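You operate a simulated robot arm through the tools that you are given. There is no shell and no other tool. Be economical: measure what you need, move in short steps, check, and stop when the job is done.

You are at the controls of a simulated two-armed robot. One attempt, no reset.

JOB
Level the check scale with the orange level, then stow the level.
Fine: bring the bubble into the ring; the level goes in the blue drawer; shut it. Where these are worked on the way, their far stop is far enough and under half their travel is too little: blue drawer.
Where things are to end (x, y in the base frame): orange level within 6 cm of [45, 63].

The check looks at the end state, three seconds after you hand in, the way a careful person would. Anything else that was tipped, shoved, dropped, spilled or broken makes it a failure.

ROBOT AND FRAMES
Two 7-joint arms with two-finger parallel grippers on one trunk, on a base that drives. Base frame: it is fixed to the floor where the robot stands at the start and does not move with it; the origin is under the middle of the robot, x ahead of it, y to its left, z up; the surface under the hand at the start is at about z = 91. Lengths are in cm, angles in rad, forces in N, time in s.
The left shoulder is at the start at [11, 16.9, 151.6], the right one opposite. With the tool pointing down near the work surface each hand reaches from about 42 to 74 cm from the robot's upright axis, wherever it stands, measured 20 degrees to its own side. Places, roughly: blue drawer [50, 60, 80]; inside of the blue drawer [50, 60, 70]; lock of the check scale [100, 10, 100]; red knob of the check scale [90, 20, 90]; scale plate [90, 0, 100]; top of the scale plate [90, 0, 100]; trim knob [60, 0, 100]; yellow knob of the check scale [80, 10, 90]. Payload 1.57 kg a hand.
The tool frame of a hand sits at the grasp point between the pads (the TCP): z along the fingers, y along the line on which they close. The tips reach 3 cm beyond it. Largest opening 8 cm; finger width 1.7, thickness 1.2; the body of the gripper, 4 by 8.2 cm, starts 8 cm behind the TCP.
Orientation is that of the tool frame in the base frame, as a unit quaternion [w, x, y, z]. With the fingers straight down and closing along the base's y, the tool's x points along the base's -x, its y along +y and its z along -z.

CONTROLS
- The arms move only by the tool step_arm. It takes "left_rows", "right_rows" or both (then of equal length, played together; a hand with none holds still); each is a list of rows, each an object (a shift or turn left out is 0, a gripper value left out holds the last) with "linear": the shift along the tool's x, y, z in units of 50 mm (1.0 is 50 mm), a list of three; "angular": the turn, a rotation vector about the tool's x, y, z in units of 4 degrees (1.0 is 4 degrees), a list of three; "gripper": the gripper command, from -1 (fully open) to 1 (shut), values between in proportion. In form: [{"linear": [x, y, z], "angular": [ax, ay, az], "gripper": gripper}, ...]. A call has 1 to 20 rows; each row shifts and turns the commanded pose from where the row before left it, along the tool's axes as they then stand. A call with a number of a shift or a turn outside -1 to 1 is refused whole. Each row takes 0.2 s and may step no farther than 5 cm and 0.15 rad from the row before; otherwise, or with a gripper value out of range, the whole call is refused. Where a pose cannot be reached the arm comes as near as it can. A force on the tool above 90 N (or 10 N above the force at the start of the call, whichever is more), or a blocked arm, ends the call early, and 0.2 s more pass. Each finger travels about 7.2 cm/s and halts on what it meets, pressing with about 33 N; the grip force reading is that of the motor and also rises with nothing between the fingers. The clock runs only during rows and for 0.2 s after the last one: add rows that do not move to give the fingers time. It gives the time, the measured TCP pose, the force on the tool (base axes), the opening and the grip force at its end, in the units of the frame above (readings bear some noise), with the torque about the TCP (base axes, N m) and any sound that the robot's microphone picked up, and new pictures: "views" is both (left out), scene, wrist or none (wrist: the cameras of the hands that moved).
- Cameras (640 x 400 px; columns grow to the right, rows downward): "scene" is now at [13.05, 2.14, 167.47]; the picture's right is [0.38, -0.92, 0.00], its down [-0.81, -0.34, -0.47] and it looks along [0.44, 0.18, -0.88] (base axes); focal length 284 px, centre (320, 200). "left" rides on the left gripper at [7.2, 0.7, -12.2] in its tool frame; the picture's right is [-0.09, 1.00, 0.00], its down [-0.84, -0.08, -0.54] and it looks along [-0.54, -0.05, 0.84] (tool axes); focal length 238 px, centre (320, 200). "right" rides on the right gripper at [7.2, -0.7, -12.2] in its tool frame; the picture's right is [0.09, 1.00, 0.00], its down [-0.84, 0.08, -0.54] and it looks along [-0.54, 0.05, 0.84] (tool axes); focal length 238 px, centre (320, 200). There is no depth. A picture from a camera that has moved, and an enlarged one, comes with that camera's place and axes in the base frame and with its lens. The place of the scene camera against the robot may be out by one fixed shift of up to 1.8 cm in any direction.
- raise_lower(by): slides the trunk up (or, below 0, down) by that many cm; the arms and the scene camera ride with it, the base frame stays. It gives what a move gives, with no picture.
- steer(legs): drives the robot by 1 to 6 legs, each [ahead, left, turn to the left] in cm, cm and rad, along the robot's own axes; the way and the turn of a leg run together, so that a leg with both is an arc; at most 150 cm and 3.142 rad a leg. The arms and the cameras ride along, it lands a little off, and it stops where it bumps. It gives what a move gives, and a new picture of the scene camera.
- aim_head(pan, tilt): turns the head with the scene camera to pan (to the left, within 1.501 rad either way) and tilt (down, from -0.506 to 1.204), counted from straight ahead of the robot. It gives what a move gives, and a new picture of the scene camera.
- enlarge(camera, box): a new picture of the part [left, top, right, bottom] of that camera's present view, enlarged. It takes no simulated time.
- hand_in(): hands the job in; it is judged then, once.

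Go step by step. Nothing tells you exact positions but the pictures and the camera data: compare them with the known pose of the tool, close in by small moves and look again before you grip or let go. The budget is 120 turns and 260 pictures, counting those below and the enlarged ones. Unless the task says otherwise, let go and move clear before handing in, and close with one line.

The tools are called after "Request:" as a command line: name --argument value ..., lists and objects as JSON in quotes. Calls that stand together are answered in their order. step_arm: Moves the arms, as the interface text tells. Its arguments: {"type":"object","properties":{"left_rows":{"type":"array","items":{"type":"object","properties":{"linear":{"type":"array","items":{"type":"number"}},"angular":{"type":"array","items":{"type":"number"}},"gripper":{"type":"number"}}}},"right_rows":{"type":"array","items":{"type":"object","properties":{"linear":{"type":"array","items":{"type":"number"}},"angular":{"type":"array","items":{"type":"number"}},"gripper":{"type":"number"}}}},"views":{"type":"string","enum":["both","scene","wrist","none"]}},"required":[]} The other tools are called the same way: raise_lower (by) slides the trunk up or down; steer (legs) drives the base; aim_head (pan, tilt) turns the head that bears the scene camera; enlarge (camera, box) takes an enlarged picture of a part of a camera's view; hand_in () hands the job in.

At the start:

```text
clock: 0.0
left_tool_pos: [51.37, 44.54, 99.88]
left_ee_rot: [-0.001, 0.0, 1.0, 0.0]
left_contact_force: [0.3, -0.2, 0.3]
left_moment: [0.02, -0.03, -0.01]
left_grip_width: 8.02
left_grasp_force: 0.1
right_tool_pos: [69.55, 2.0, 120.8]
right_ee_rot: [0.0, 0.0, 1.0, 0.0]
right_contact_force: [0.1, 0.5, 0.8]
right_moment: [0.02, 0.03, -0.01]
right_grip_width: 8.0
right_grasp_force: 0.1
trunk travel left (down, up): [-83.0, 6.0]
robot x, y, heading: [0.19, -0.02, -0.0]
head pan, tilt: [0.391, 1.077]
```

scene: 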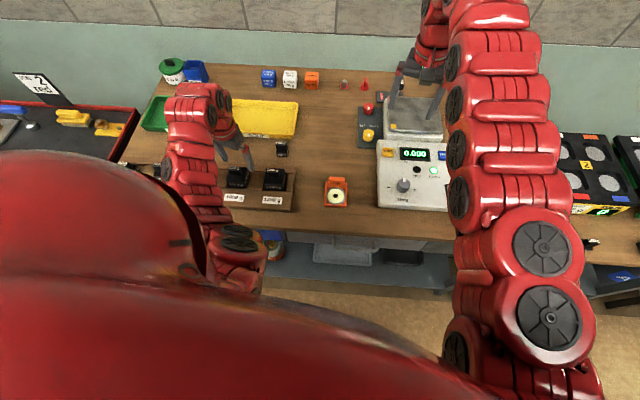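
right: 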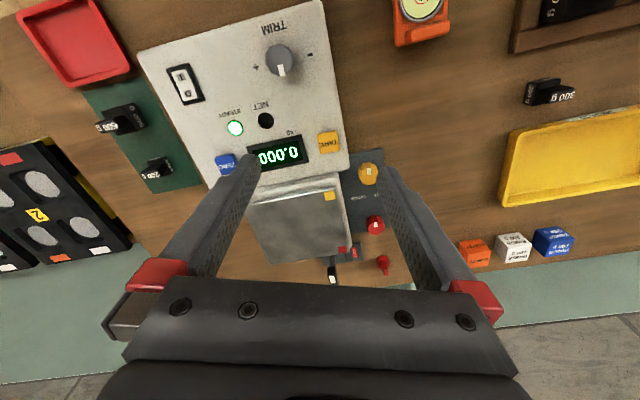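
left: 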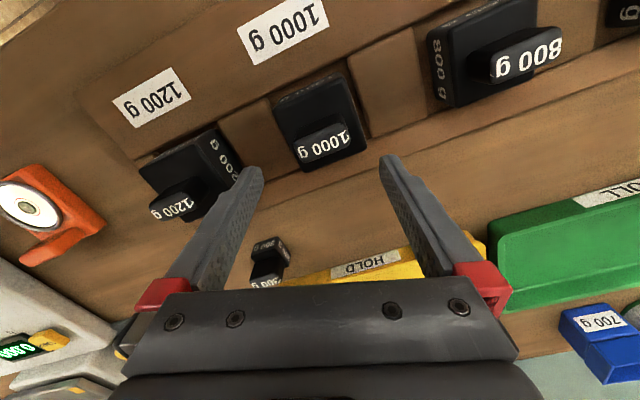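

I see the orange level near the front edge of the bench, left of the scale, and the scale's yellow and red knobs beside it. I'll enlarge these before moving.

Request:
enlarge --camera "scene" --box '[300, 60, 460, 220]'

Request:
enlarge --camera "right" --box '[220, 120, 460, 290]'

Request:
enlarge --camera "left" --box '[0, 130, 160, 290]'

Request:
enlarge --camera "right" --box '[360, 0, 520, 100]'

```text
2.50 times, centred on (380, 140) of scene
camera zoom: at [13.05, 2.14, 167.47], right [0.38, -0.92, 0.0], down [-0.81, -0.34, -0.47], along [0.44, 0.18, -0.88], focal length 709 px, centre (170, 350)
```

zoom: 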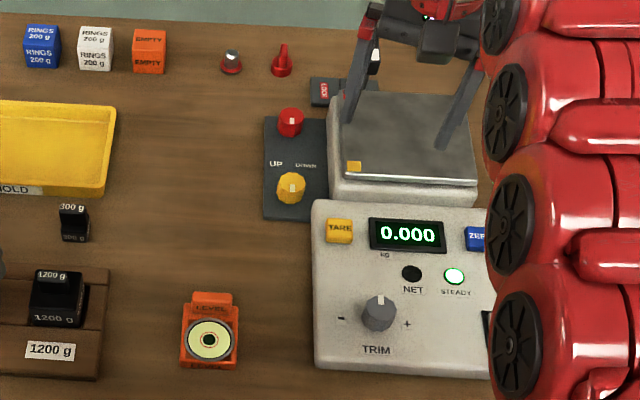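

```text
2.35 times, centred on (340, 205) of right
camera zoom: at [62.19, 1.48, 132.95], right [-0.09, 1.0, 0.0], down [0.84, 0.08, 0.54], along [0.54, 0.05, -0.84], focal length 561 px, centre (273, 188)
```

zoom: 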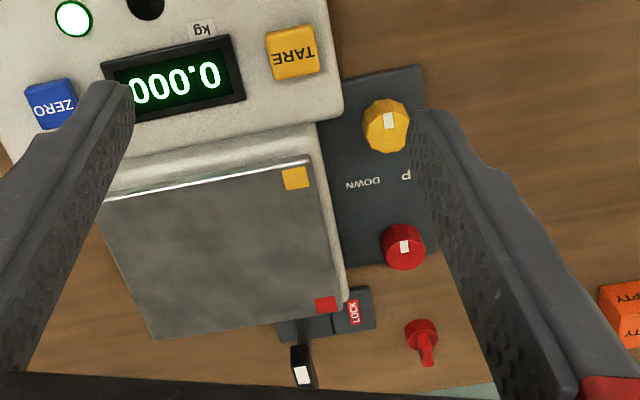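

```text
2.50 times, centred on (80, 210) of left
camera zoom: at [43.99, 45.32, 112.11], right [0.09, 1.0, 0.0], down [0.84, -0.08, 0.54], along [0.54, -0.05, -0.84], focal length 596 px, centre (920, 175)
```

zoom: 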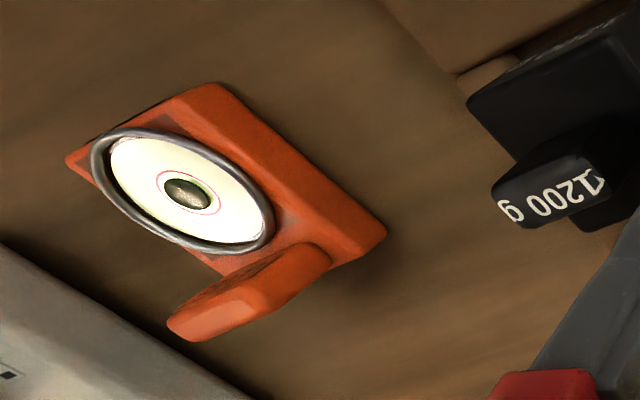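

```text
4.00 times, centred on (440, 50) of right
camera zoom: at [62.19, 1.48, 132.95], right [-0.09, 1.0, 0.0], down [0.84, 0.08, 0.54], along [0.54, 0.05, -0.84], focal length 953 px, centre (-160, 800)
```

zoom: 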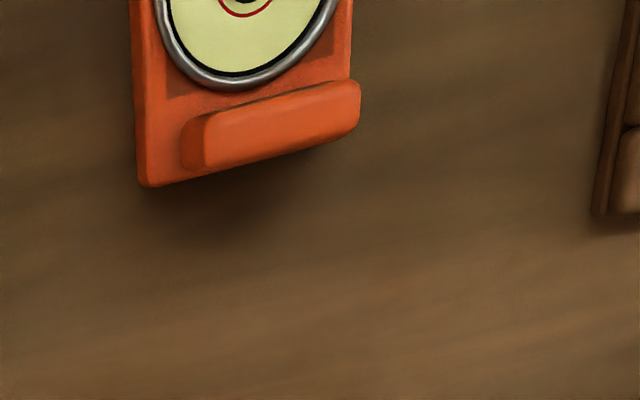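

The level's upright tab is at about (59, 15.7, 94), with its long side along y. I'll move the right hand clear of the scale, raise the left hand and start turning it so the fingers close along x.

Request:
step_arm --left_rows '[{"linear": [0, 0, -1]}, {"linear": [0, 0, -1]}, {"angular": [0, 0, 1]}, {"angular": [0, 0, 1]}, {"angular": [0, 0, 1]}, {"angular": [0, 0, 1]}, {"angular": [0, 0, 1]}, {"angular": [0, 0, 1]}, {"angular": [0, 0, 1]}, {"angular": [0, 0, 1]}, {"angular": [0, 0, 1]}, {"angular": [0, 0, 1]}, {"angular": [0, 0, 1]}, {"angular": [0, 0, 1]}, {"angular": [0, 0, 1]}, {"angular": [0, 0, 1]}, {"angular": [0, 0, 1]}, {"angular": [0, 0, 1]}, {"angular": [0, 0, 1]}, {"angular": [0, 0, 1]}]' --right_rows '[{"linear": [0.5, -0.6, 0]}, {"linear": [0.5, -0.6, 0]}, {"linear": [0.5, -0.6, 0]}, {"linear": [0.4, -0.6, 0]}, {"linear": [0.4, -0.6, 0]}, {"linear": [0.4, -0.6, 0]}, {"linear": [0, -0.6, 0]}, {"linear": [0, -0.6, 0]}, {"linear": [0, -0.6, 0]}, {"linear": [0, -0.6, 0]}, {}, {}, {}, {}, {}, {}, {}, {}, {}, {}]' --views "scene"

```text
clock: 4.2
left_tool_pos: [53.56, 46.22, 105.53]
left_ee_rot: [0.0, 0.588, 0.809, -0.001]
left_contact_force: [0.1, 0.7, 0.0]
left_moment: [0.0, -0.01, 0.0]
left_grip_width: 8.01
left_grasp_force: 0.1
left hand out of reach, approached as far as the arm can: row 1, 2
right_tool_pos: [62.55, -7.22, 120.88]
right_ee_rot: [0.0, 0.001, 1.0, 0.001]
right_contact_force: [0.0, 0.4, 0.6]
right_moment: [0.0, -0.02, 0.01]
right_grip_width: 7.99
right_grasp_force: 0.0
right hand out of reach, approached as far as the arm can: row 3, 4, 5, 6, 7, 8, 9, 10
trunk travel left (down, up): [-83.0, 6.0]
robot x, y, heading: [-0.25, -0.13, 0.003]
head pan, tilt: [0.391, 1.077]
camera scene: at [13.05, 2.14, 167.47], right [0.38, -0.92, 0.0], down [-0.81, -0.34, -0.47], along [0.44, 0.18, -0.88], focal length 284 px, centre (320, 200)
```

scene: 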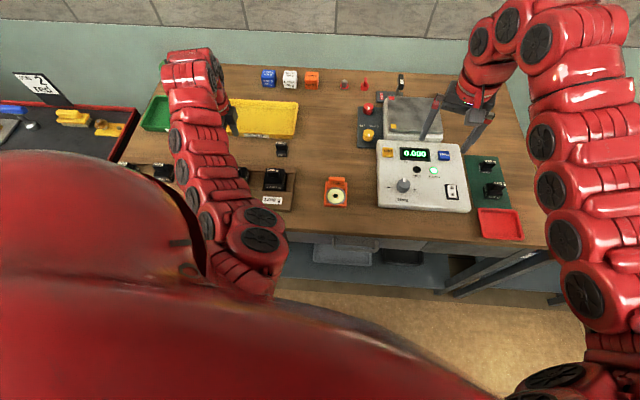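

Both hands run out of reach this high with the tool pointing straight down. I'll raise the trunk, then bring the left hand over the level.

Request:
raise_lower --by 6

Request:
step_arm --left_rows '[{"angular": [0, 0, 1]}, {"angular": [0, 0, 1]}, {"angular": [0, 0, 1]}, {"angular": [0, 0, 1]}, {"angular": [0, 0, 0.5]}, {"linear": [-0.8, 0.15, 0]}, {"linear": [-0.8, 0.15, 0]}, {"linear": [-0.8, 0.15, 0]}, {"linear": [-0.8, 0.15, 0]}, {"linear": [-0.8, 0.15, 0]}, {"linear": [-0.8, 0.15, 0]}, {"linear": [-0.8, 0.15, 0]}, {"linear": [-0.5, 0, 0]}, {}, {}]'

```text
clock: 5.2
left_tool_pos: [53.4, 46.26, 111.55]
left_ee_rot: [0.0, 0.588, 0.809, 0.0]
left_contact_force: [-1.1, 0.2, -0.2]
left_moment: [-0.03, 0.02, 0.01]
left_grip_width: 8.01
left_grasp_force: 0.1
right_tool_pos: [62.58, -7.16, 126.93]
right_ee_rot: [0.001, 0.0, 1.0, 0.001]
right_contact_force: [0.0, -0.7, 0.4]
right_moment: [-0.03, 0.02, 0.03]
right_grip_width: 7.99
right_grasp_force: 0.1
trunk travel left (down, up): [-89.0, 0.0]
robot x, y, heading: [-0.03, 0.34, -0.003]
head pan, tilt: [0.391, 1.077]
```

```text
clock: 8.4
left_tool_pos: [60.13, 16.3, 109.07]
left_ee_rot: [-0.001, 0.707, 0.707, 0.001]
left_contact_force: [-0.1, 0.4, -0.5]
left_moment: [0.01, 0.0, 0.0]
left_grip_width: 8.01
left_grasp_force: 0.1
left hand out of reach, approached as far as the arm can: row 6, 7, 8, 9
right_tool_pos: [62.53, -7.15, 126.94]
right_ee_rot: [0.0, 0.0, 1.0, -0.001]
right_contact_force: [-0.4, 0.1, -0.6]
right_moment: [0.03, 0.01, 0.01]
right_grip_width: 7.99
right_grasp_force: 0.1
trunk travel left (down, up): [-89.0, 0.0]
robot x, y, heading: [-0.13, -0.11, 0.007]
head pan, tilt: [0.391, 1.077]
camera scene: at [13.06, 2.11, 173.47], right [0.38, -0.92, 0.0], down [-0.81, -0.33, -0.47], along [0.44, 0.18, -0.88], focal length 284 px, centre (320, 200)
camera left: at [60.68, 23.55, 121.29], right [1.0, -0.09, 0.0], down [-0.08, -0.84, 0.54], along [-0.05, -0.54, -0.84], focal length 238 px, centre (320, 200)
```

scene: 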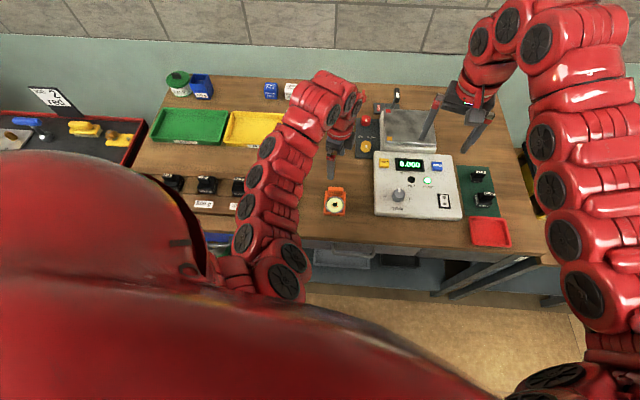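
left: 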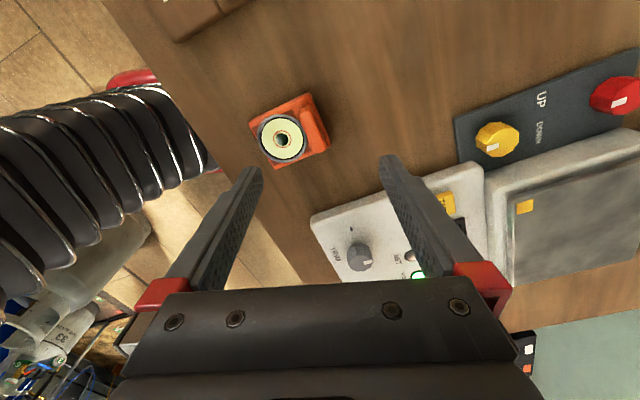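

Request:
enlarge --camera "left" --box '[220, 70, 360, 190]'

Request:
enlarge --camera "left" --box '[440, 50, 640, 300]'

Request:
enlarge --camera "scene" --box '[340, 70, 480, 220]'

```text
3.33 times, centred on (290, 130) of left
camera zoom: at [60.68, 23.55, 121.29], right [1.0, -0.09, 0.0], down [-0.08, -0.84, 0.54], along [-0.05, -0.54, -0.84], focal length 794 px, centre (420, 433)
```

zoom: 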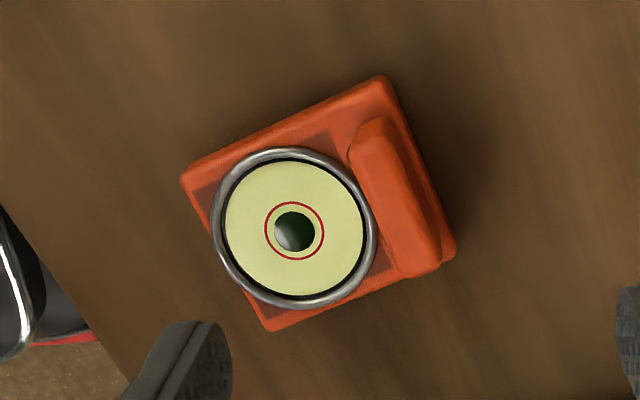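

```text
1.60 times, centred on (540, 175) of left
camera zoom: at [60.68, 23.55, 121.29], right [1.0, -0.09, 0.0], down [-0.08, -0.84, 0.54], along [-0.05, -0.54, -0.84], focal length 381 px, centre (-32, 240)
```

zoom: 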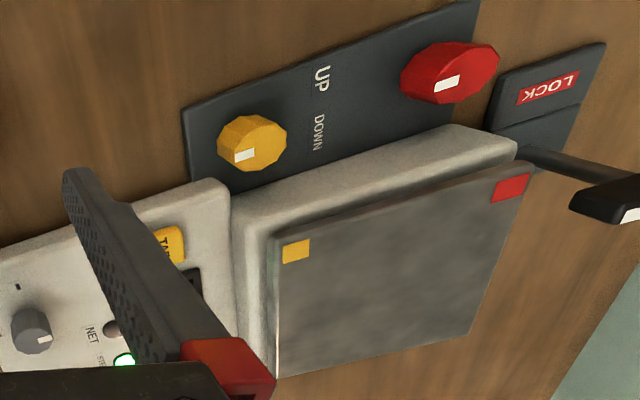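

```text
2.67 times, centred on (410, 145) of scene
camera zoom: at [13.06, 2.11, 173.47], right [0.38, -0.92, 0.0], down [-0.81, -0.33, -0.47], along [0.44, 0.18, -0.88], focal length 756 px, centre (80, 347)
```

zoom: 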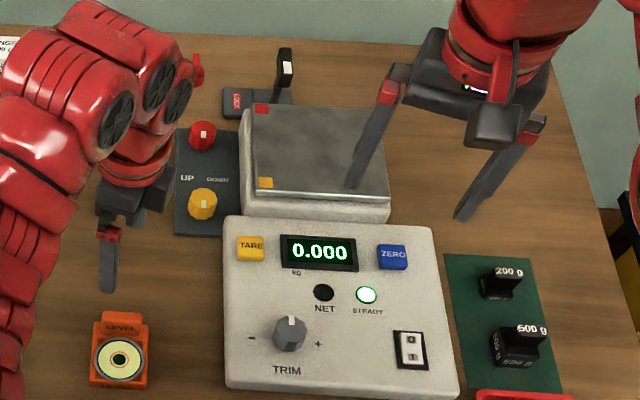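

The level is turned about 18° (yaw), with its tab centred near (59.1, 15.8). I'll turn the hand to match and come down to just above the tab.

Request:
step_arm --left_rows '[{"angular": [0, 0, -1]}, {"angular": [0, 0, -1]}, {"angular": [0, 0, -1]}, {"angular": [0, 0, -1]}, {"angular": [0, 0, -0.5]}, {"linear": [0, -0.2, 0.6]}, {"linear": [0, 0, 0.6]}, {"linear": [0, 0, 0.6]}, {}]' --views "wrist"

Request:
enlarge --camera "left" --box '[200, 110, 440, 260]'

```text
clock: 10.4
left_tool_pos: [59.52, 16.1, 100.13]
left_ee_rot: [0.001, 0.587, 0.809, 0.0]
left_contact_force: [-0.4, 1.0, 1.1]
left_moment: [-0.03, 0.0, 0.01]
left_grip_width: 8.01
left_grasp_force: 0.1
right_tool_pos: [62.45, -7.15, 126.94]
right_ee_rot: [0.001, 0.0, 1.0, 0.0]
right_contact_force: [-0.1, 0.2, 0.2]
right_moment: [0.03, -0.01, 0.01]
right_grip_width: 8.02
right_grasp_force: 0.0
trunk travel left (down, up): [-89.0, 0.0]
robot x, y, heading: [0.33, -0.18, -0.001]
head pan, tilt: [0.391, 1.077]
camera left: at [57.7, 23.11, 112.3], right [0.98, 0.22, 0.0], down [0.18, -0.82, 0.54], along [0.12, -0.53, -0.84], focal length 238 px, centre (320, 200)
```

left: 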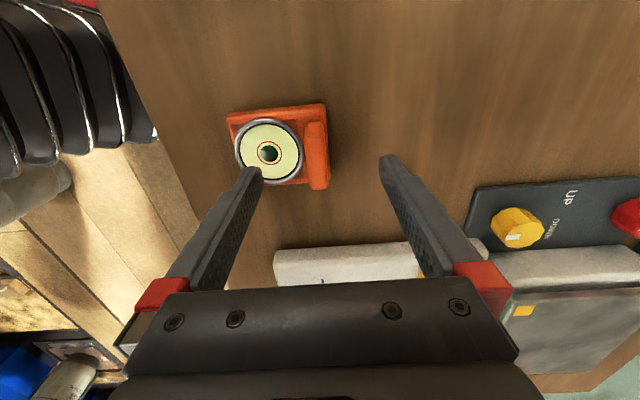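

```text
2.67 times, centred on (320, 185) of left
camera zoom: at [57.7, 23.11, 112.3], right [0.98, 0.22, 0.0], down [0.18, -0.82, 0.54], along [0.12, -0.53, -0.84], focal length 636 px, centre (320, 240)
```

zoom: 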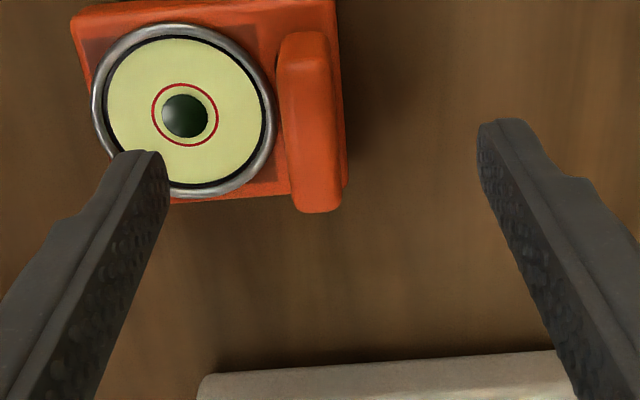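

Request:
enlarge --camera "left" --box '[215, 90, 345, 200]'

Request:
enlarge --camera "scene" --box '[310, 170, 370, 220]'

```text
3.64 times, centred on (280, 145) of left
camera zoom: at [57.7, 23.11, 112.3], right [0.98, 0.22, 0.0], down [0.18, -0.82, 0.54], along [0.12, -0.53, -0.84], focal length 867 px, centre (466, 400)
```

zoom: 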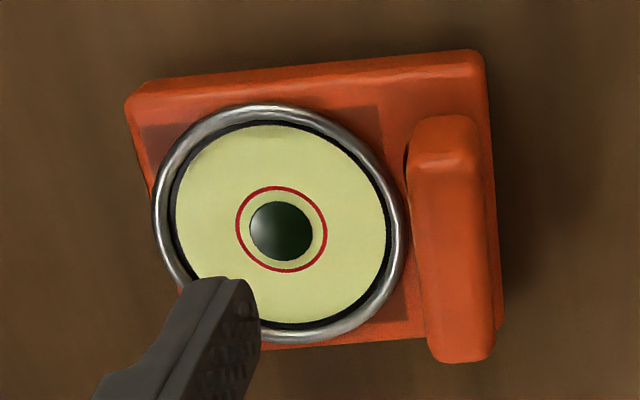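

```text
8.00 times, centred on (340, 195) of scene
camera zoom: at [13.02, 2.16, 173.47], right [0.38, -0.92, 0.0], down [-0.81, -0.34, -0.47], along [0.44, 0.18, -0.88], focal length 2269 px, centre (160, 240)
```

zoom: 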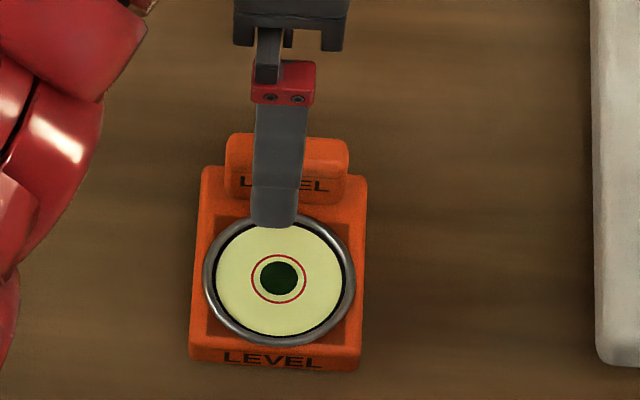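

The tab's top is at about z = 95 and the vial top is lower, so I'll half close the fingers, centre on the tab and come down to z = 97 before looking again.

Request:
step_arm --left_rows '[{"linear": [0, -0.08, 0], "gripper": 0}, {"linear": [0, 0, 0.25]}, {"linear": [0, 0, 0.25]}, {}, {}]' --views "wrist"

Request:
enlarge --camera "left" --box '[220, 100, 400, 230]'

Request:
enlarge --camera "scene" --box '[310, 170, 370, 220]'

```text
clock: 11.6
left_tool_pos: [59.0, 16.07, 97.64]
left_ee_rot: [0.0, 0.588, 0.809, 0.0]
left_contact_force: [0.0, -0.4, 0.1]
left_moment: [-0.05, 0.0, 0.02]
left_grip_width: 4.03
left_grasp_force: 0.0
right_tool_pos: [62.47, -7.15, 126.93]
right_ee_rot: [0.0, 0.0, 1.0, 0.0]
right_contact_force: [-0.5, 0.1, 0.3]
right_moment: [0.01, -0.01, 0.01]
right_grip_width: 7.99
right_grasp_force: 0.0
trunk travel left (down, up): [-89.0, 0.0]
robot x, y, heading: [0.07, -0.29, 0.0]
head pan, tilt: [0.391, 1.077]
camera left: at [57.23, 23.04, 109.7], right [0.98, 0.22, 0.0], down [0.19, -0.82, 0.54], along [0.12, -0.53, -0.84], focal length 238 px, centre (320, 200)
```

left: 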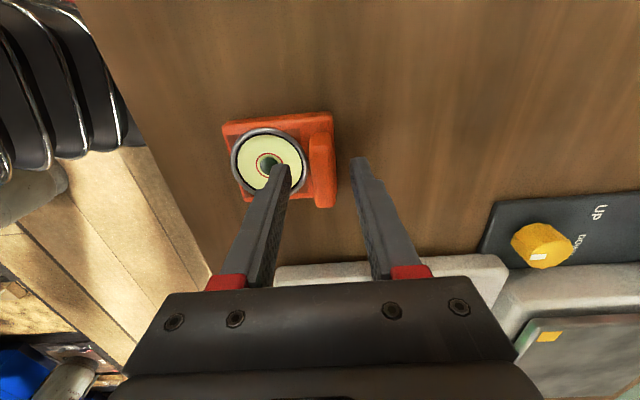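

```text
3.08 times, centred on (310, 165) of left
camera zoom: at [57.23, 23.04, 109.7], right [0.98, 0.22, 0.0], down [0.19, -0.82, 0.54], along [0.12, -0.53, -0.84], focal length 733 px, centre (351, 308)
```

zoom: 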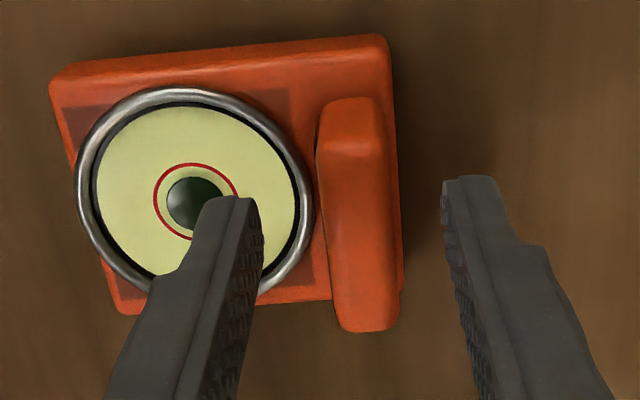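

```text
8.00 times, centred on (340, 195) of scene
camera zoom: at [13.05, 2.14, 173.47], right [0.38, -0.92, 0.0], down [-0.81, -0.34, -0.47], along [0.44, 0.18, -0.88], focal length 2269 px, centre (160, 240)
```

zoom: 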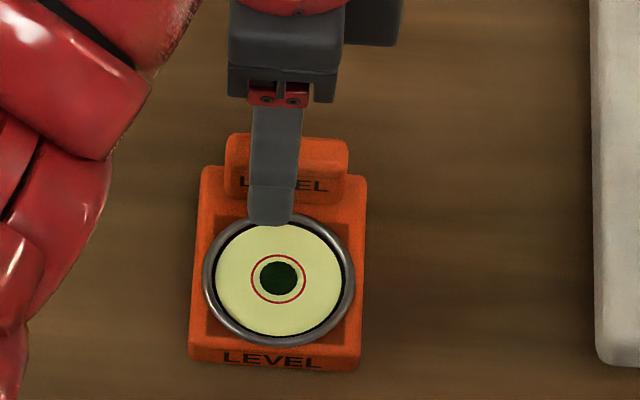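

Request:
step_arm --left_rows '[{"gripper": 0.3}, {"linear": [0, 0, 0.1]}, {"linear": [0, 0, 0.1]}, {}, {}]' --views "none"

Request:
enlarge --camera "left" --box '[220, 100, 400, 230]'

Request:
enlarge --camera "scene" --box '[310, 170, 370, 220]'

```text
clock: 12.8
left_tool_pos: [58.97, 16.02, 96.42]
left_ee_rot: [0.0, 0.587, 0.81, 0.0]
left_contact_force: [-0.1, -0.3, -0.9]
left_moment: [-0.03, 0.0, 0.04]
left_grip_width: 2.77
left_grasp_force: 0.1
right_tool_pos: [62.4, -7.26, 126.74]
right_ee_rot: [-0.001, 0.0, 1.0, 0.0]
right_contact_force: [0.3, 0.2, -0.3]
right_moment: [0.0, -0.03, -0.02]
right_grip_width: 8.0
right_grasp_force: 0.0
trunk travel left (down, up): [-89.0, 0.0]
robot x, y, heading: [0.17, -0.04, 0.002]
head pan, tilt: [0.391, 1.077]
```

```text
3.08 times, centred on (310, 165) of left
camera zoom: at [57.28, 23.03, 108.69], right [0.98, 0.22, 0.0], down [0.19, -0.82, 0.54], along [0.12, -0.53, -0.84], focal length 733 px, centre (351, 308)
```

zoom: 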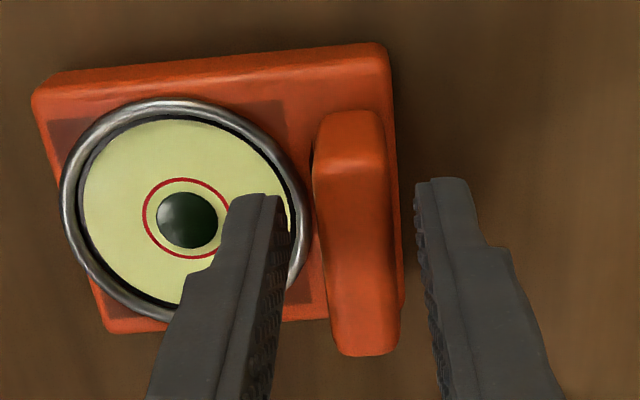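

```text
8.00 times, centred on (340, 195) of scene
camera zoom: at [13.05, 2.13, 173.47], right [0.38, -0.92, 0.0], down [-0.81, -0.34, -0.47], along [0.44, 0.18, -0.88], focal length 2269 px, centre (160, 240)
```

zoom: 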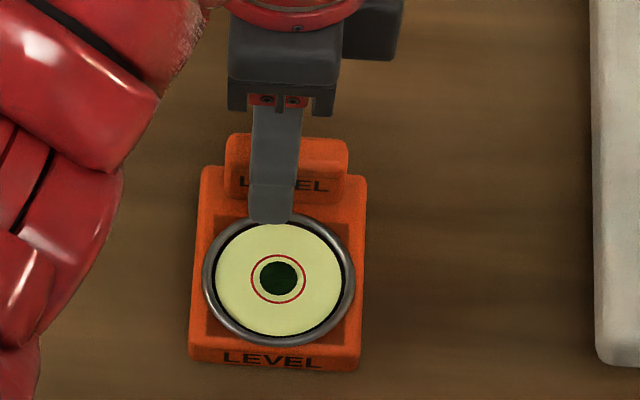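

Request:
step_arm --left_rows '[{"gripper": 0.6}, {"linear": [-0.06, 0, 0.06]}, {"gripper": 1}, {}, {}]' --views "none"

Request:
enlarge --camera "left" --box '[220, 100, 400, 230]'

```text
clock: 14.0
left_tool_pos: [59.2, 15.82, 96.34]
left_ee_rot: [0.0, 0.588, 0.809, 0.001]
left_contact_force: [2.3, 1.5, 5.8]
left_moment: [0.0, -0.02, 0.0]
left_grip_width: 1.53
left_grasp_force: 31.0
right_tool_pos: [62.41, -7.2, 126.9]
right_ee_rot: [0.0, 0.0, 1.0, 0.001]
right_contact_force: [0.2, -0.1, -0.1]
right_moment: [0.01, 0.01, 0.03]
right_grip_width: 8.01
right_grasp_force: 0.0
trunk travel left (down, up): [-89.0, 0.0]
robot x, y, heading: [0.13, -0.14, 0.002]
head pan, tilt: [0.391, 1.077]
```

```text
3.08 times, centred on (310, 165) of left
camera zoom: at [57.34, 22.76, 108.45], right [0.98, 0.22, 0.0], down [0.18, -0.82, 0.54], along [0.12, -0.53, -0.84], focal length 733 px, centre (351, 308)
```

zoom: 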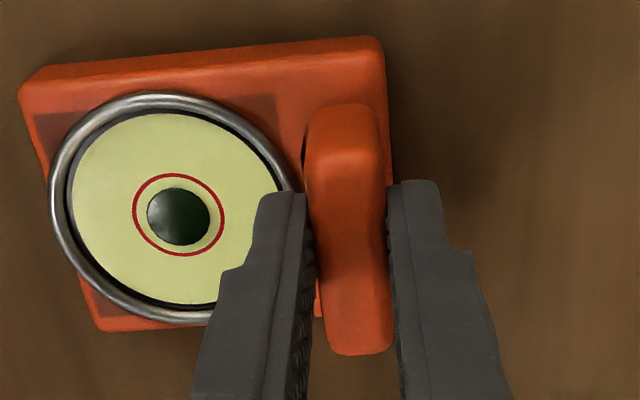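

The level is gripped: the opening reads 1.53 with firm force. I'll lift it and drive ahead in a cautious step to get the scale within reach.

Request:
step_arm --left_rows '[{"linear": [0, 0, -0.3]}, {"linear": [0, 0, -0.5]}, {"linear": [0, 0, -0.6]}, {"linear": [0, 0, -0.6]}, {"linear": [0, 0, -0.6]}, {}]' --views "wrist"

Request:
steer --legs '[[10, 0, 0]]'

```text
clock: 15.4
left_tool_pos: [59.29, 15.71, 108.87]
left_ee_rot: [0.002, 0.588, 0.809, 0.0]
left_contact_force: [-0.2, 0.1, -1.0]
left_moment: [0.02, -0.01, 0.0]
left_grip_width: 1.52
left_grasp_force: 31.1
left hand out of reach, approached as far as the arm can: row 5
right_tool_pos: [62.58, -7.11, 126.97]
right_ee_rot: [0.0, -0.001, 1.0, -0.001]
right_contact_force: [0.3, -0.6, -0.2]
right_moment: [-0.02, 0.04, 0.04]
right_grip_width: 8.0
right_grasp_force: 0.0
trunk travel left (down, up): [-89.0, 0.0]
robot x, y, heading: [-0.35, -0.08, -0.003]
head pan, tilt: [0.391, 1.077]
camera left: at [57.56, 22.67, 120.98], right [0.98, 0.22, 0.0], down [0.18, -0.82, 0.54], along [0.12, -0.53, -0.84], focal length 238 px, centre (320, 200)
```

left: 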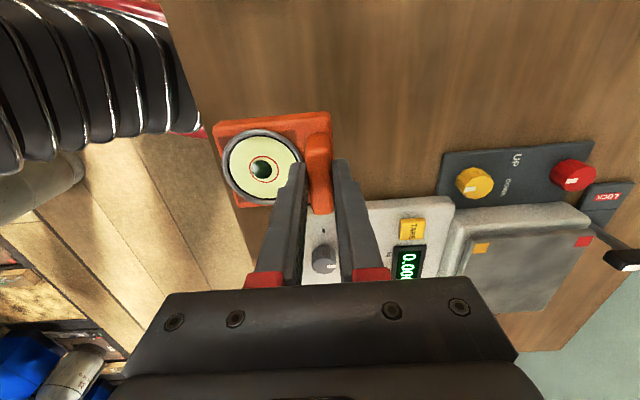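

```text
clock: 16.6
left_tool_pos: [69.16, 15.68, 108.93]
left_ee_rot: [0.002, 0.586, 0.81, 0.002]
left_contact_force: [-1.0, 0.7, -0.9]
left_moment: [0.01, -0.01, -0.02]
left_grip_width: 1.53
left_grasp_force: 30.8
right_tool_pos: [72.46, -7.14, 127.04]
right_ee_rot: [0.0, -0.001, 1.0, 0.0]
right_contact_force: [-0.4, -1.0, -1.0]
right_moment: [0.02, -0.05, -0.02]
right_grip_width: 7.98
right_grasp_force: 0.1
trunk travel left (down, up): [-89.0, 0.0]
robot x, y, heading: [9.83, -0.31, 0.0]
head pan, tilt: [0.391, 1.077]
camera scene: at [22.86, 2.15, 173.49], right [0.38, -0.92, 0.0], down [-0.81, -0.34, -0.48], along [0.44, 0.18, -0.88], focal length 284 px, centre (320, 200)
```

scene: 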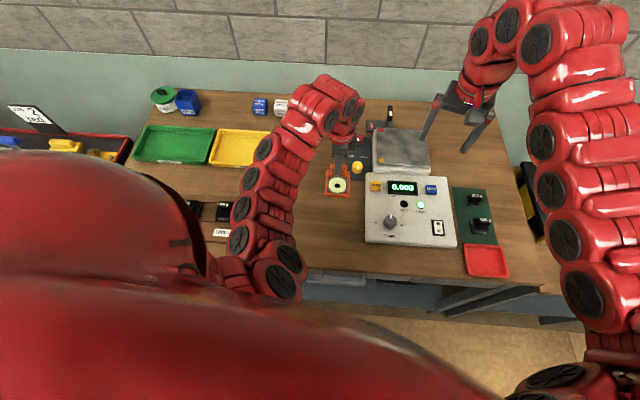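

Request:
steer --legs '[[8, 0, 0]]'

Request:
enlarge --camera "scene" --box '[320, 80, 480, 240]'

Request:
enlarge --camera "left" --box '[200, 100, 640, 300]'

```text
clock: 17.8
left_tool_pos: [76.96, 16.2, 108.43]
left_ee_rot: [-0.002, 0.583, 0.813, 0.0]
left_contact_force: [0.2, -1.2, -1.1]
left_moment: [0.02, 0.02, 0.0]
left_grip_width: 1.53
left_grasp_force: 31.5
right_tool_pos: [80.64, -6.67, 126.57]
right_ee_rot: [-0.003, -0.006, 1.0, 0.001]
right_contact_force: [0.9, -0.4, -0.8]
right_moment: [0.02, 0.08, 0.02]
right_grip_width: 8.01
right_grasp_force: 0.1
trunk travel left (down, up): [-89.0, 0.0]
robot x, y, heading: [17.68, -0.64, 0.013]
head pan, tilt: [0.391, 1.077]
stopped in leg 1: the robot was blocked; the commanded pose is now the measured one
camera scene: at [31.26, 1.99, 173.39], right [0.39, -0.92, 0.0], down [-0.81, -0.34, -0.47], along [0.43, 0.19, -0.88], focal length 284 px, centre (320, 200)
```

scene: 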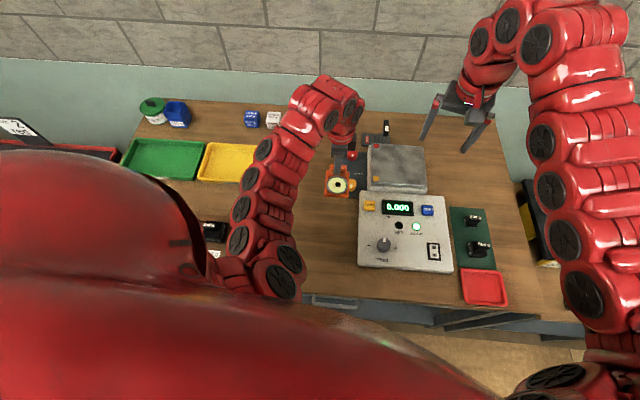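

```text
2.50 times, centred on (400, 160) of scene
camera zoom: at [31.26, 1.99, 173.39], right [0.39, -0.92, 0.0], down [-0.81, -0.34, -0.47], along [0.43, 0.19, -0.88], focal length 709 px, centre (120, 300)
```

zoom: 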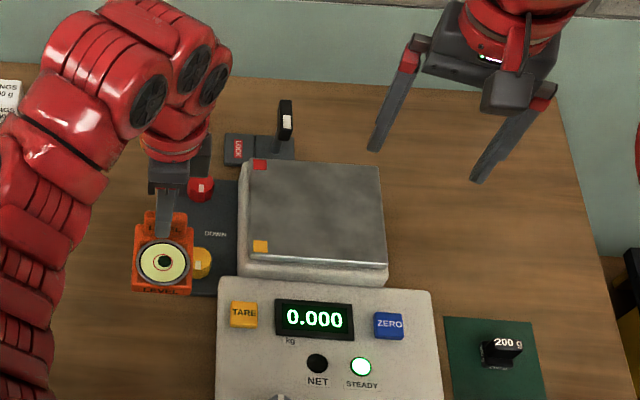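

```text
1.45 times, centred on (420, 200) of left
camera zoom: at [75.2, 23.14, 120.68], right [0.97, 0.23, 0.0], down [0.2, -0.82, 0.54], along [0.12, -0.53, -0.84], focal length 347 px, centre (174, 200)
```

zoom: 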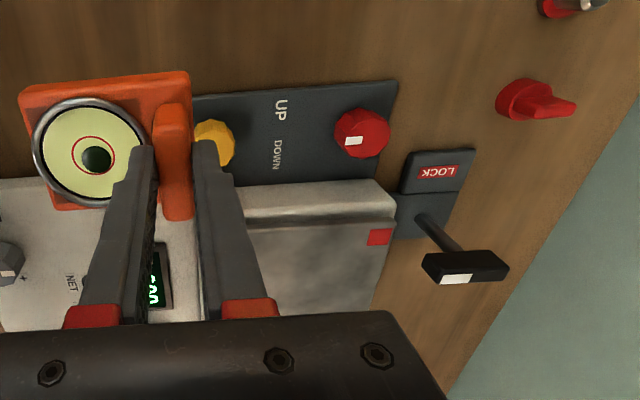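

The drive stopped against the bench at x ≈ 17.7, and nothing on the bench looks disturbed. I'll swing the right hand away to the right, then carry the level over the plate, whose centre is near (88.5, 0.4).

Request:
step_arm --right_rows '[{"linear": [0, -0.77, 0]}, {"linear": [0, -0.77, 0]}, {"linear": [0, -0.77, 0]}, {"linear": [0, -0.77, 0]}, {"linear": [0.13, -0.8, 0]}, {"linear": [0.13, -0.8, 0]}, {"linear": [0.13, -0.8, 0]}, {"linear": [0.27, -0.64, 0]}, {"linear": [0.27, -0.64, 0]}, {"linear": [0.27, -0.64, 0]}, {}, {}, {}, {}, {}, {}, {}]' --left_rows '[{}, {}, {}, {}, {}, {}, {}, {}, {}, {}, {"linear": [-0.613, 0.225, 0]}, {"linear": [-0.613, 0.225, 0]}, {"linear": [-0.613, 0.225, 0]}, {"linear": [-0.613, 0.225, 0]}, {"linear": [-0.613, 0.225, 0]}, {"linear": [-0.613, 0.225, 0]}, {}]' --views "scene"

Request:
enlarge --camera "left" --box '[120, 50, 520, 300]'

Request:
enlarge --camera "scene" --box '[330, 100, 450, 220]'

```text
clock: 21.4
left_tool_pos: [87.38, 1.81, 108.98]
left_ee_rot: [0.0, 0.583, 0.813, 0.0]
left_contact_force: [-0.3, 0.1, -1.1]
left_moment: [0.05, 0.01, -0.03]
left_grip_width: 1.5
left_grasp_force: 31.5
left hand out of reach, approached as far as the arm can: row 16
right_tool_pos: [79.87, -6.68, 126.93]
right_ee_rot: [-0.001, -0.006, 1.0, 0.0]
right_contact_force: [0.5, -0.2, -0.1]
right_moment: [0.05, 0.01, 0.01]
right_grip_width: 7.99
right_grasp_force: 0.0
right hand out of reach, approached as far as the arm can: row 1, 2, 3, 4, 5, 6, 7, 8, 9, 10
trunk travel left (down, up): [-89.0, 0.0]
robot x, y, heading: [17.32, -0.31, 0.011]
head pan, tilt: [0.391, 1.077]
camera scene: at [30.38, 2.03, 173.47], right [0.39, -0.92, 0.0], down [-0.81, -0.35, -0.47], along [0.44, 0.19, -0.88], focal length 284 px, centre (320, 200)
```

scene: 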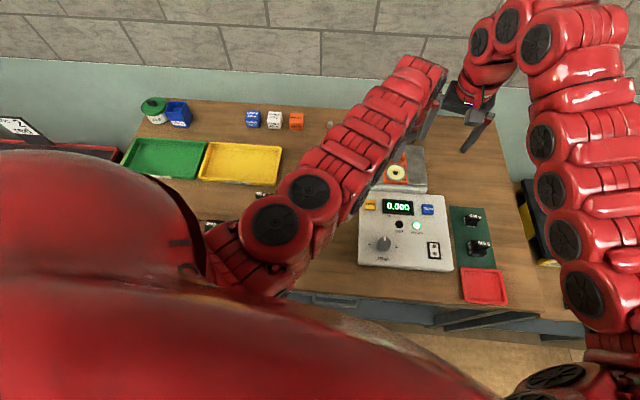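

```text
1.60 times, centred on (320, 175) of left
camera zoom: at [85.42, 8.84, 121.07], right [0.97, 0.23, 0.0], down [0.19, -0.82, 0.54], along [0.13, -0.53, -0.84], focal length 381 px, centre (320, 240)
```

zoom: 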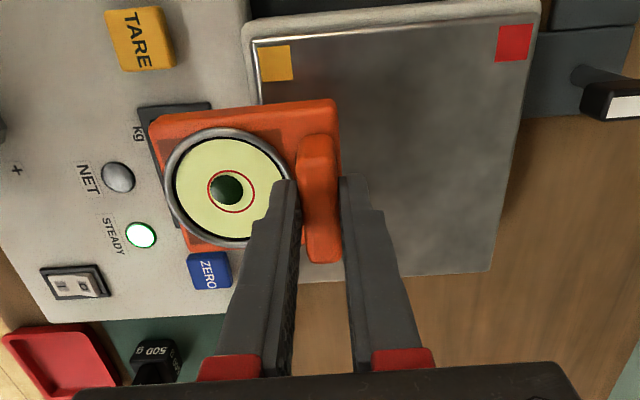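

```text
3.33 times, centred on (390, 160) of scene
camera zoom: at [30.38, 2.03, 173.47], right [0.39, -0.92, 0.0], down [-0.81, -0.35, -0.47], along [0.44, 0.19, -0.88], focal length 945 px, centre (87, 333)
```

zoom: 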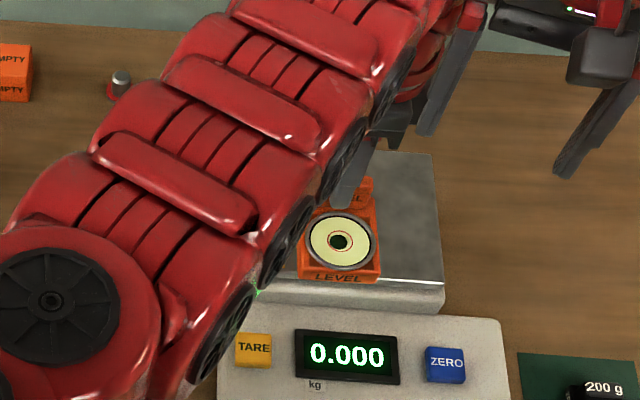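

By the wrist camera the plate centre is nearer (92, 1), so the level has to go about 5 cm farther ahead. First I'll bring the right hand down and outward, because it runs out of reach sideways at this height.

Request:
step_arm --right_rows '[{"linear": [0, -0.5, 0.5]}, {"linear": [0, -0.5, 0.5]}, {"linear": [0, -0.7, 0.3]}, {"linear": [0, -0.7, 0.3]}, {"linear": [0, -0.8, 0.1]}, {"linear": [0, -0.8, 0]}, {"linear": [0.1, -0.8, 0]}, {"linear": [0.2, -0.8, 0]}, {"linear": [0.2, -0.7, 0]}, {}]' --views "scene"

```text
clock: 23.6
left_tool_pos: [87.3, 1.73, 108.88]
left_ee_rot: [0.0, 0.582, 0.814, 0.001]
left_contact_force: [-0.6, 0.2, -1.3]
left_moment: [0.03, -0.01, 0.03]
left_grip_width: 1.51
left_grasp_force: 30.9
right_tool_pos: [81.44, -16.49, 125.58]
right_ee_rot: [0.0, -0.006, 1.0, 0.001]
right_contact_force: [-0.1, 0.4, -0.8]
right_moment: [0.0, 0.03, -0.02]
right_grip_width: 8.01
right_grasp_force: 0.0
right hand out of reach, approached as far as the arm can: row 1, 2, 3, 4, 5, 6, 7, 8, 9
trunk travel left (down, up): [-89.0, 0.0]
robot x, y, heading: [17.49, -0.31, 0.016]
head pan, tilt: [0.391, 1.077]
camera scene: at [30.45, 1.93, 173.47], right [0.39, -0.92, 0.0], down [-0.81, -0.34, -0.47], along [0.44, 0.19, -0.88], focal length 284 px, centre (320, 200)
```

scene: 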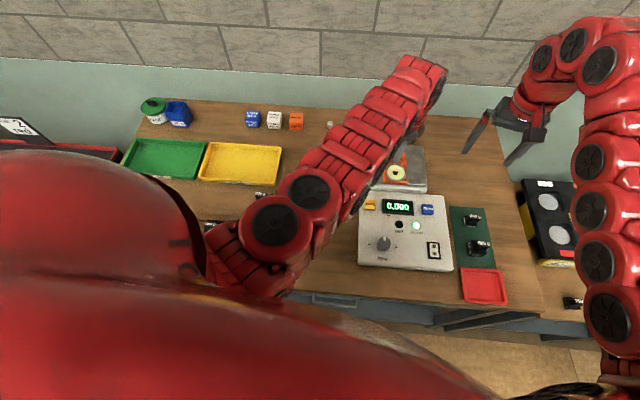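

Request:
raise_lower --by -3

Request:
step_arm --left_rows '[{"linear": [0, 0, -0.3]}, {"linear": [0.2, 0.7, -0.3]}, {"linear": [0, 0.5, 0]}, {}]' --right_rows '[{"linear": [0, -0.7, 0.5]}, {"linear": [0, -0.7, 0.5]}, {"linear": [0, -0.7, 0.5]}, {"linear": [0, -0.7, 0.4]}]' --views "none"

Request:
enlarge --camera "left" --box '[120, 50, 520, 300]'

```text
clock: 24.4
left_tool_pos: [87.2, 1.65, 105.98]
left_ee_rot: [0.002, 0.583, 0.813, 0.001]
left_contact_force: [-0.5, -0.1, -1.1]
left_moment: [0.0, -0.01, -0.01]
left_grip_width: 1.5
left_grasp_force: 31.0
right_tool_pos: [81.38, -16.53, 122.53]
right_ee_rot: [-0.001, -0.007, 1.0, 0.0]
right_contact_force: [-0.9, -0.2, 0.3]
right_moment: [0.0, -0.01, 0.0]
right_grip_width: 8.02
right_grasp_force: 0.0
trunk travel left (down, up): [-86.0, 3.0]
robot x, y, heading: [17.42, -0.24, 0.013]
head pan, tilt: [0.391, 1.077]
```

```text
clock: 25.4
left_tool_pos: [88.61, 4.43, 109.64]
left_ee_rot: [0.0, 0.583, 0.812, 0.001]
left_contact_force: [0.6, 0.1, -1.6]
left_moment: [0.03, -0.03, 0.04]
left_grip_width: 1.53
left_grasp_force: 30.9
left hand out of reach, approached as far as the arm can: row 2, 3
right_tool_pos: [81.58, -22.41, 119.14]
right_ee_rot: [-0.001, -0.005, 1.0, 0.001]
right_contact_force: [0.0, -0.1, -0.2]
right_moment: [0.0, 0.02, 0.0]
right_grip_width: 7.99
right_grasp_force: 0.1
right hand out of reach, approached as far as the arm can: row 1, 2, 3
trunk travel left (down, up): [-86.0, 3.0]
robot x, y, heading: [17.56, -0.3, 0.006]
head pan, tilt: [0.391, 1.077]
```

```text
1.60 times, centred on (320, 175) of left
camera zoom: at [86.82, 11.47, 121.86], right [0.97, 0.23, 0.0], down [0.19, -0.82, 0.54], along [0.13, -0.53, -0.84], focal length 381 px, centre (320, 240)
```

zoom: 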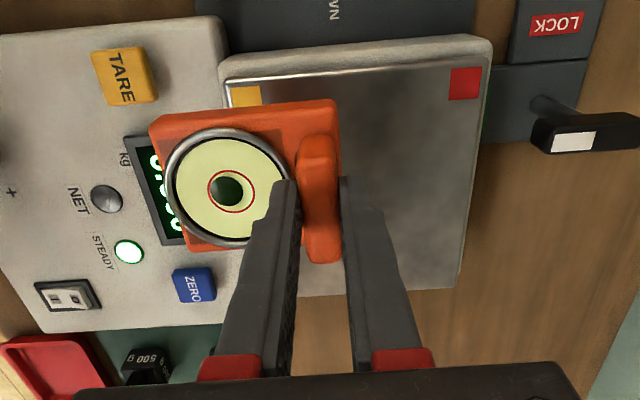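

Request:
raise_lower --by -3

Request:
step_arm --left_rows '[{"linear": [0, 0, -0.6]}, {}]' --right_rows '[{"linear": [0, -0.7, -0.3]}, {"linear": [0, -0.7, -0.3]}]' --views "none"

Request:
raise_lower --by -4

Request:
step_arm --left_rows '[{"linear": [0, 0, -0.7]}, {"linear": [0.3, 0.7, 0]}, {}]' --right_rows '[{"linear": [0, -0.7, -0.4]}, {"linear": [0, -0.7, -0.4]}, {}]' --views "scene"

```text
clock: 26.1
left_tool_pos: [88.7, 4.71, 106.75]
left_ee_rot: [0.001, 0.583, 0.813, 0.001]
left_contact_force: [0.4, 0.2, -0.5]
left_moment: [-0.02, -0.04, 0.0]
left_grip_width: 1.52
left_grasp_force: 31.2
right_tool_pos: [81.56, -22.15, 116.37]
right_ee_rot: [-0.002, -0.005, 1.0, -0.001]
right_contact_force: [0.6, -0.6, 0.2]
right_moment: [-0.01, 0.01, -0.02]
right_grip_width: 8.0
right_grasp_force: 0.0
trunk travel left (down, up): [-83.0, 6.0]
robot x, y, heading: [17.62, -0.37, 0.018]
head pan, tilt: [0.391, 1.077]
```

```text
clock: 26.7
left_tool_pos: [88.65, 4.56, 109.7]
left_ee_rot: [0.0, 0.582, 0.813, 0.001]
left_contact_force: [-0.1, 0.6, -1.8]
left_moment: [0.03, -0.03, -0.02]
left_grip_width: 1.52
left_grasp_force: 31.1
right_tool_pos: [81.61, -29.16, 119.38]
right_ee_rot: [-0.001, -0.006, 1.0, 0.001]
right_contact_force: [-0.6, -0.1, 0.3]
right_moment: [0.02, 0.0, 0.0]
right_grip_width: 7.97
right_grasp_force: 0.1
trunk travel left (down, up): [-83.0, 6.0]
robot x, y, heading: [17.49, -0.12, 0.013]
head pan, tilt: [0.391, 1.077]
```

```text
clock: 27.5
left_tool_pos: [88.65, 4.68, 105.75]
left_ee_rot: [0.002, 0.583, 0.813, 0.001]
left_contact_force: [0.0, -0.1, 0.2]
left_moment: [0.04, -0.04, 0.0]
left_grip_width: 1.5
left_grasp_force: 30.6
right_tool_pos: [81.54, -28.95, 115.48]
right_ee_rot: [-0.002, -0.004, 1.0, 0.0]
right_contact_force: [-0.1, 0.2, 0.2]
right_moment: [0.0, 0.01, 0.0]
right_grip_width: 8.01
right_grasp_force: 0.0
trunk travel left (down, up): [-79.0, 10.0]
robot x, y, heading: [17.93, -0.19, 0.012]
head pan, tilt: [0.391, 1.077]
```

```text
clock: 28.3
left_tool_pos: [89.02, 5.56, 109.3]
left_ee_rot: [0.001, 0.583, 0.813, -0.001]
left_contact_force: [-0.9, 0.8, -1.0]
left_moment: [-0.01, -0.04, -0.02]
left_grip_width: 1.52
left_grasp_force: 30.7
left hand out of reach, approached as far as the arm can: row 2
right_tool_pos: [81.85, -36.04, 119.24]
right_ee_rot: [-0.001, -0.005, 1.0, 0.001]
right_contact_force: [0.3, 0.5, 0.2]
right_moment: [0.0, -0.03, 0.01]
right_grip_width: 7.97
right_grasp_force: 0.1
trunk travel left (down, up): [-79.0, 10.0]
robot x, y, heading: [17.27, -0.19, 0.013]
head pan, tilt: [0.391, 1.077]
camera scene: at [30.49, 2.02, 163.46], right [0.39, -0.92, 0.0], down [-0.81, -0.35, -0.47], along [0.44, 0.19, -0.88], focal length 284 px, centre (320, 200)
```

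scene: 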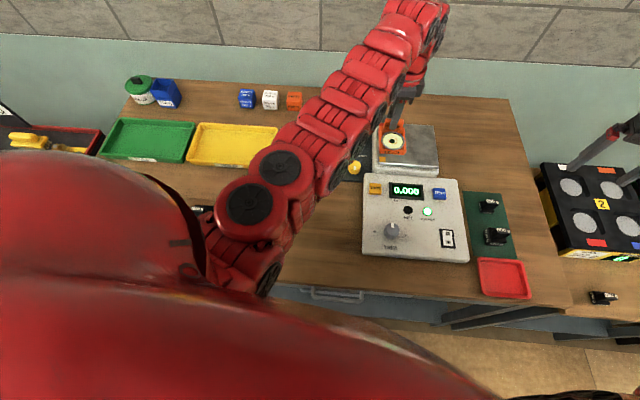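

Request:
raise_lower --by -4

Request:
step_arm --left_rows '[{"linear": [0, 0, -0.7]}, {}]' --right_rows '[{"linear": [0, 0, -0.4]}, {"linear": [0, 0, -0.4]}]' --views "none"

Request:
raise_lower --by -4

Request:
step_arm --left_rows '[{"linear": [0, 0, -0.7]}, {"linear": [0, 0.7, 0]}, {}]' --right_rows '[{"linear": [0, 0, -0.4]}, {"linear": [0, 0, -0.4]}, {}]' --views "none"

Request:
enlarge --camera "left" --box '[120, 50, 520, 300]'

```text
clock: 29.2
left_tool_pos: [89.1, 5.8, 105.46]
left_ee_rot: [0.001, 0.582, 0.813, 0.0]
left_contact_force: [-0.6, 0.0, -0.6]
left_moment: [-0.01, -0.01, 0.0]
left_grip_width: 1.54
left_grasp_force: 31.0
right_tool_pos: [81.72, -36.07, 115.24]
right_ee_rot: [-0.001, -0.006, 1.0, -0.001]
right_contact_force: [0.3, 0.3, 0.5]
right_moment: [-0.01, -0.01, 0.01]
right_grip_width: 8.02
right_grasp_force: 0.1
trunk travel left (down, up): [-75.0, 14.0]
robot x, y, heading: [17.36, -0.1, 0.012]
head pan, tilt: [0.391, 1.077]
```

```text
clock: 29.8
left_tool_pos: [88.95, 5.71, 108.85]
left_ee_rot: [0.001, 0.582, 0.813, 0.001]
left_contact_force: [0.1, 0.0, -0.4]
left_moment: [0.02, -0.03, 0.0]
left_grip_width: 1.51
left_grasp_force: 31.0
right_tool_pos: [81.76, -36.11, 119.28]
right_ee_rot: [-0.002, -0.005, 1.0, 0.0]
right_contact_force: [0.8, -1.3, -0.8]
right_moment: [-0.03, -0.05, 0.0]
right_grip_width: 8.01
right_grasp_force: 0.2
trunk travel left (down, up): [-75.0, 14.0]
robot x, y, heading: [17.35, -0.28, 0.018]
head pan, tilt: [0.391, 1.077]
```

```text
clock: 30.6
left_tool_pos: [88.85, 5.67, 104.88]
left_ee_rot: [0.002, 0.582, 0.813, 0.0]
left_contact_force: [0.6, -0.7, -1.6]
left_moment: [0.0, -0.06, 0.02]
left_grip_width: 1.53
left_grasp_force: 30.8
right_tool_pos: [81.77, -36.11, 115.31]
right_ee_rot: [0.0, -0.005, 1.0, 0.0]
right_contact_force: [-0.5, -0.6, 0.0]
right_moment: [0.04, 0.0, -0.04]
right_grip_width: 8.02
right_grasp_force: 0.0
trunk travel left (down, up): [-71.0, 18.0]
robot x, y, heading: [17.42, -0.2, 0.008]
head pan, tilt: [0.391, 1.077]
```

```text
clock: 31.4
left_tool_pos: [88.91, 5.8, 108.45]
left_ee_rot: [0.0, 0.582, 0.813, 0.001]
left_contact_force: [0.3, -0.3, -0.2]
left_moment: [0.0, -0.04, 0.03]
left_grip_width: 1.53
left_grasp_force: 31.2
left hand out of reach, approached as far as the arm can: row 2
right_tool_pos: [83.18, -36.71, 115.98]
right_ee_rot: [-0.001, -0.005, 1.0, 0.001]
right_contact_force: [0.3, 0.3, 0.2]
right_moment: [-0.01, -0.02, 0.01]
right_grip_width: 7.98
right_grasp_force: 0.0
right hand out of reach, approached as far as the arm can: row 1, 2
trunk travel left (down, up): [-71.0, 18.0]
robot x, y, heading: [17.51, -0.56, 0.016]
head pan, tilt: [0.391, 1.077]
```

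```text
1.60 times, centred on (320, 175) of left
camera zoom: at [87.06, 12.8, 120.51], right [0.97, 0.23, 0.0], down [0.19, -0.82, 0.54], along [0.13, -0.53, -0.84], focal length 381 px, centre (320, 240)
```

zoom: 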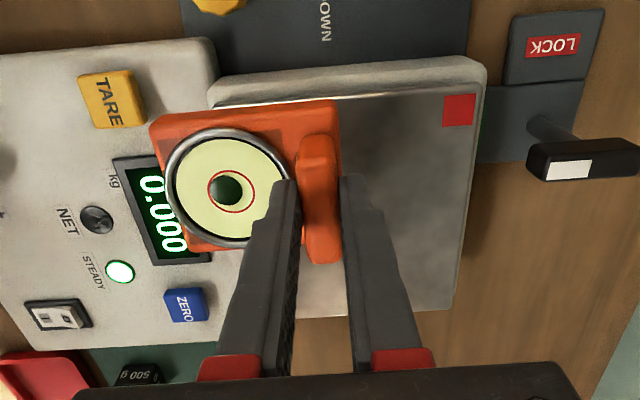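

The left hand's forward reach is limited by the shoulder, and changing height doesn't help. Backing off slightly and turning the base right will bring the left shoulder forward.

Request:
steer --legs '[[-1, 0, 0], [0, 0, -0.3]]'

```text
clock: 33.1
left_tool_pos: [85.19, -13.94, 108.26]
left_ee_rot: [0.001, 0.689, 0.725, 0.0]
left_contact_force: [0.3, -0.5, -1.4]
left_moment: [0.02, -0.07, 0.01]
left_grip_width: 1.53
left_grasp_force: 30.9
right_tool_pos: [68.15, -53.22, 116.11]
right_ee_rot: [-0.001, 0.132, 0.991, 0.0]
right_contact_force: [-0.4, -0.2, -0.1]
right_moment: [-0.01, -0.01, -0.01]
right_grip_width: 8.01
right_grasp_force: 0.1
trunk travel left (down, up): [-71.0, 18.0]
robot x, y, heading: [14.35, -0.43, -0.261]
head pan, tilt: [0.391, 1.077]
camera scene: at [27.96, -2.05, 155.47], right [0.13, -0.99, 0.0], down [-0.87, -0.11, -0.47], along [0.47, 0.06, -0.88], focal length 284 px, centre (320, 200)
```

scene: 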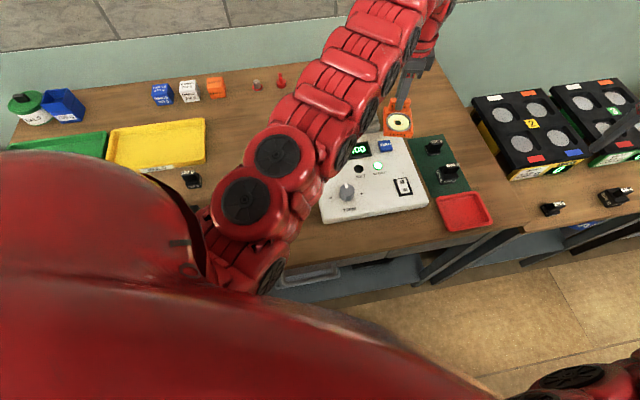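

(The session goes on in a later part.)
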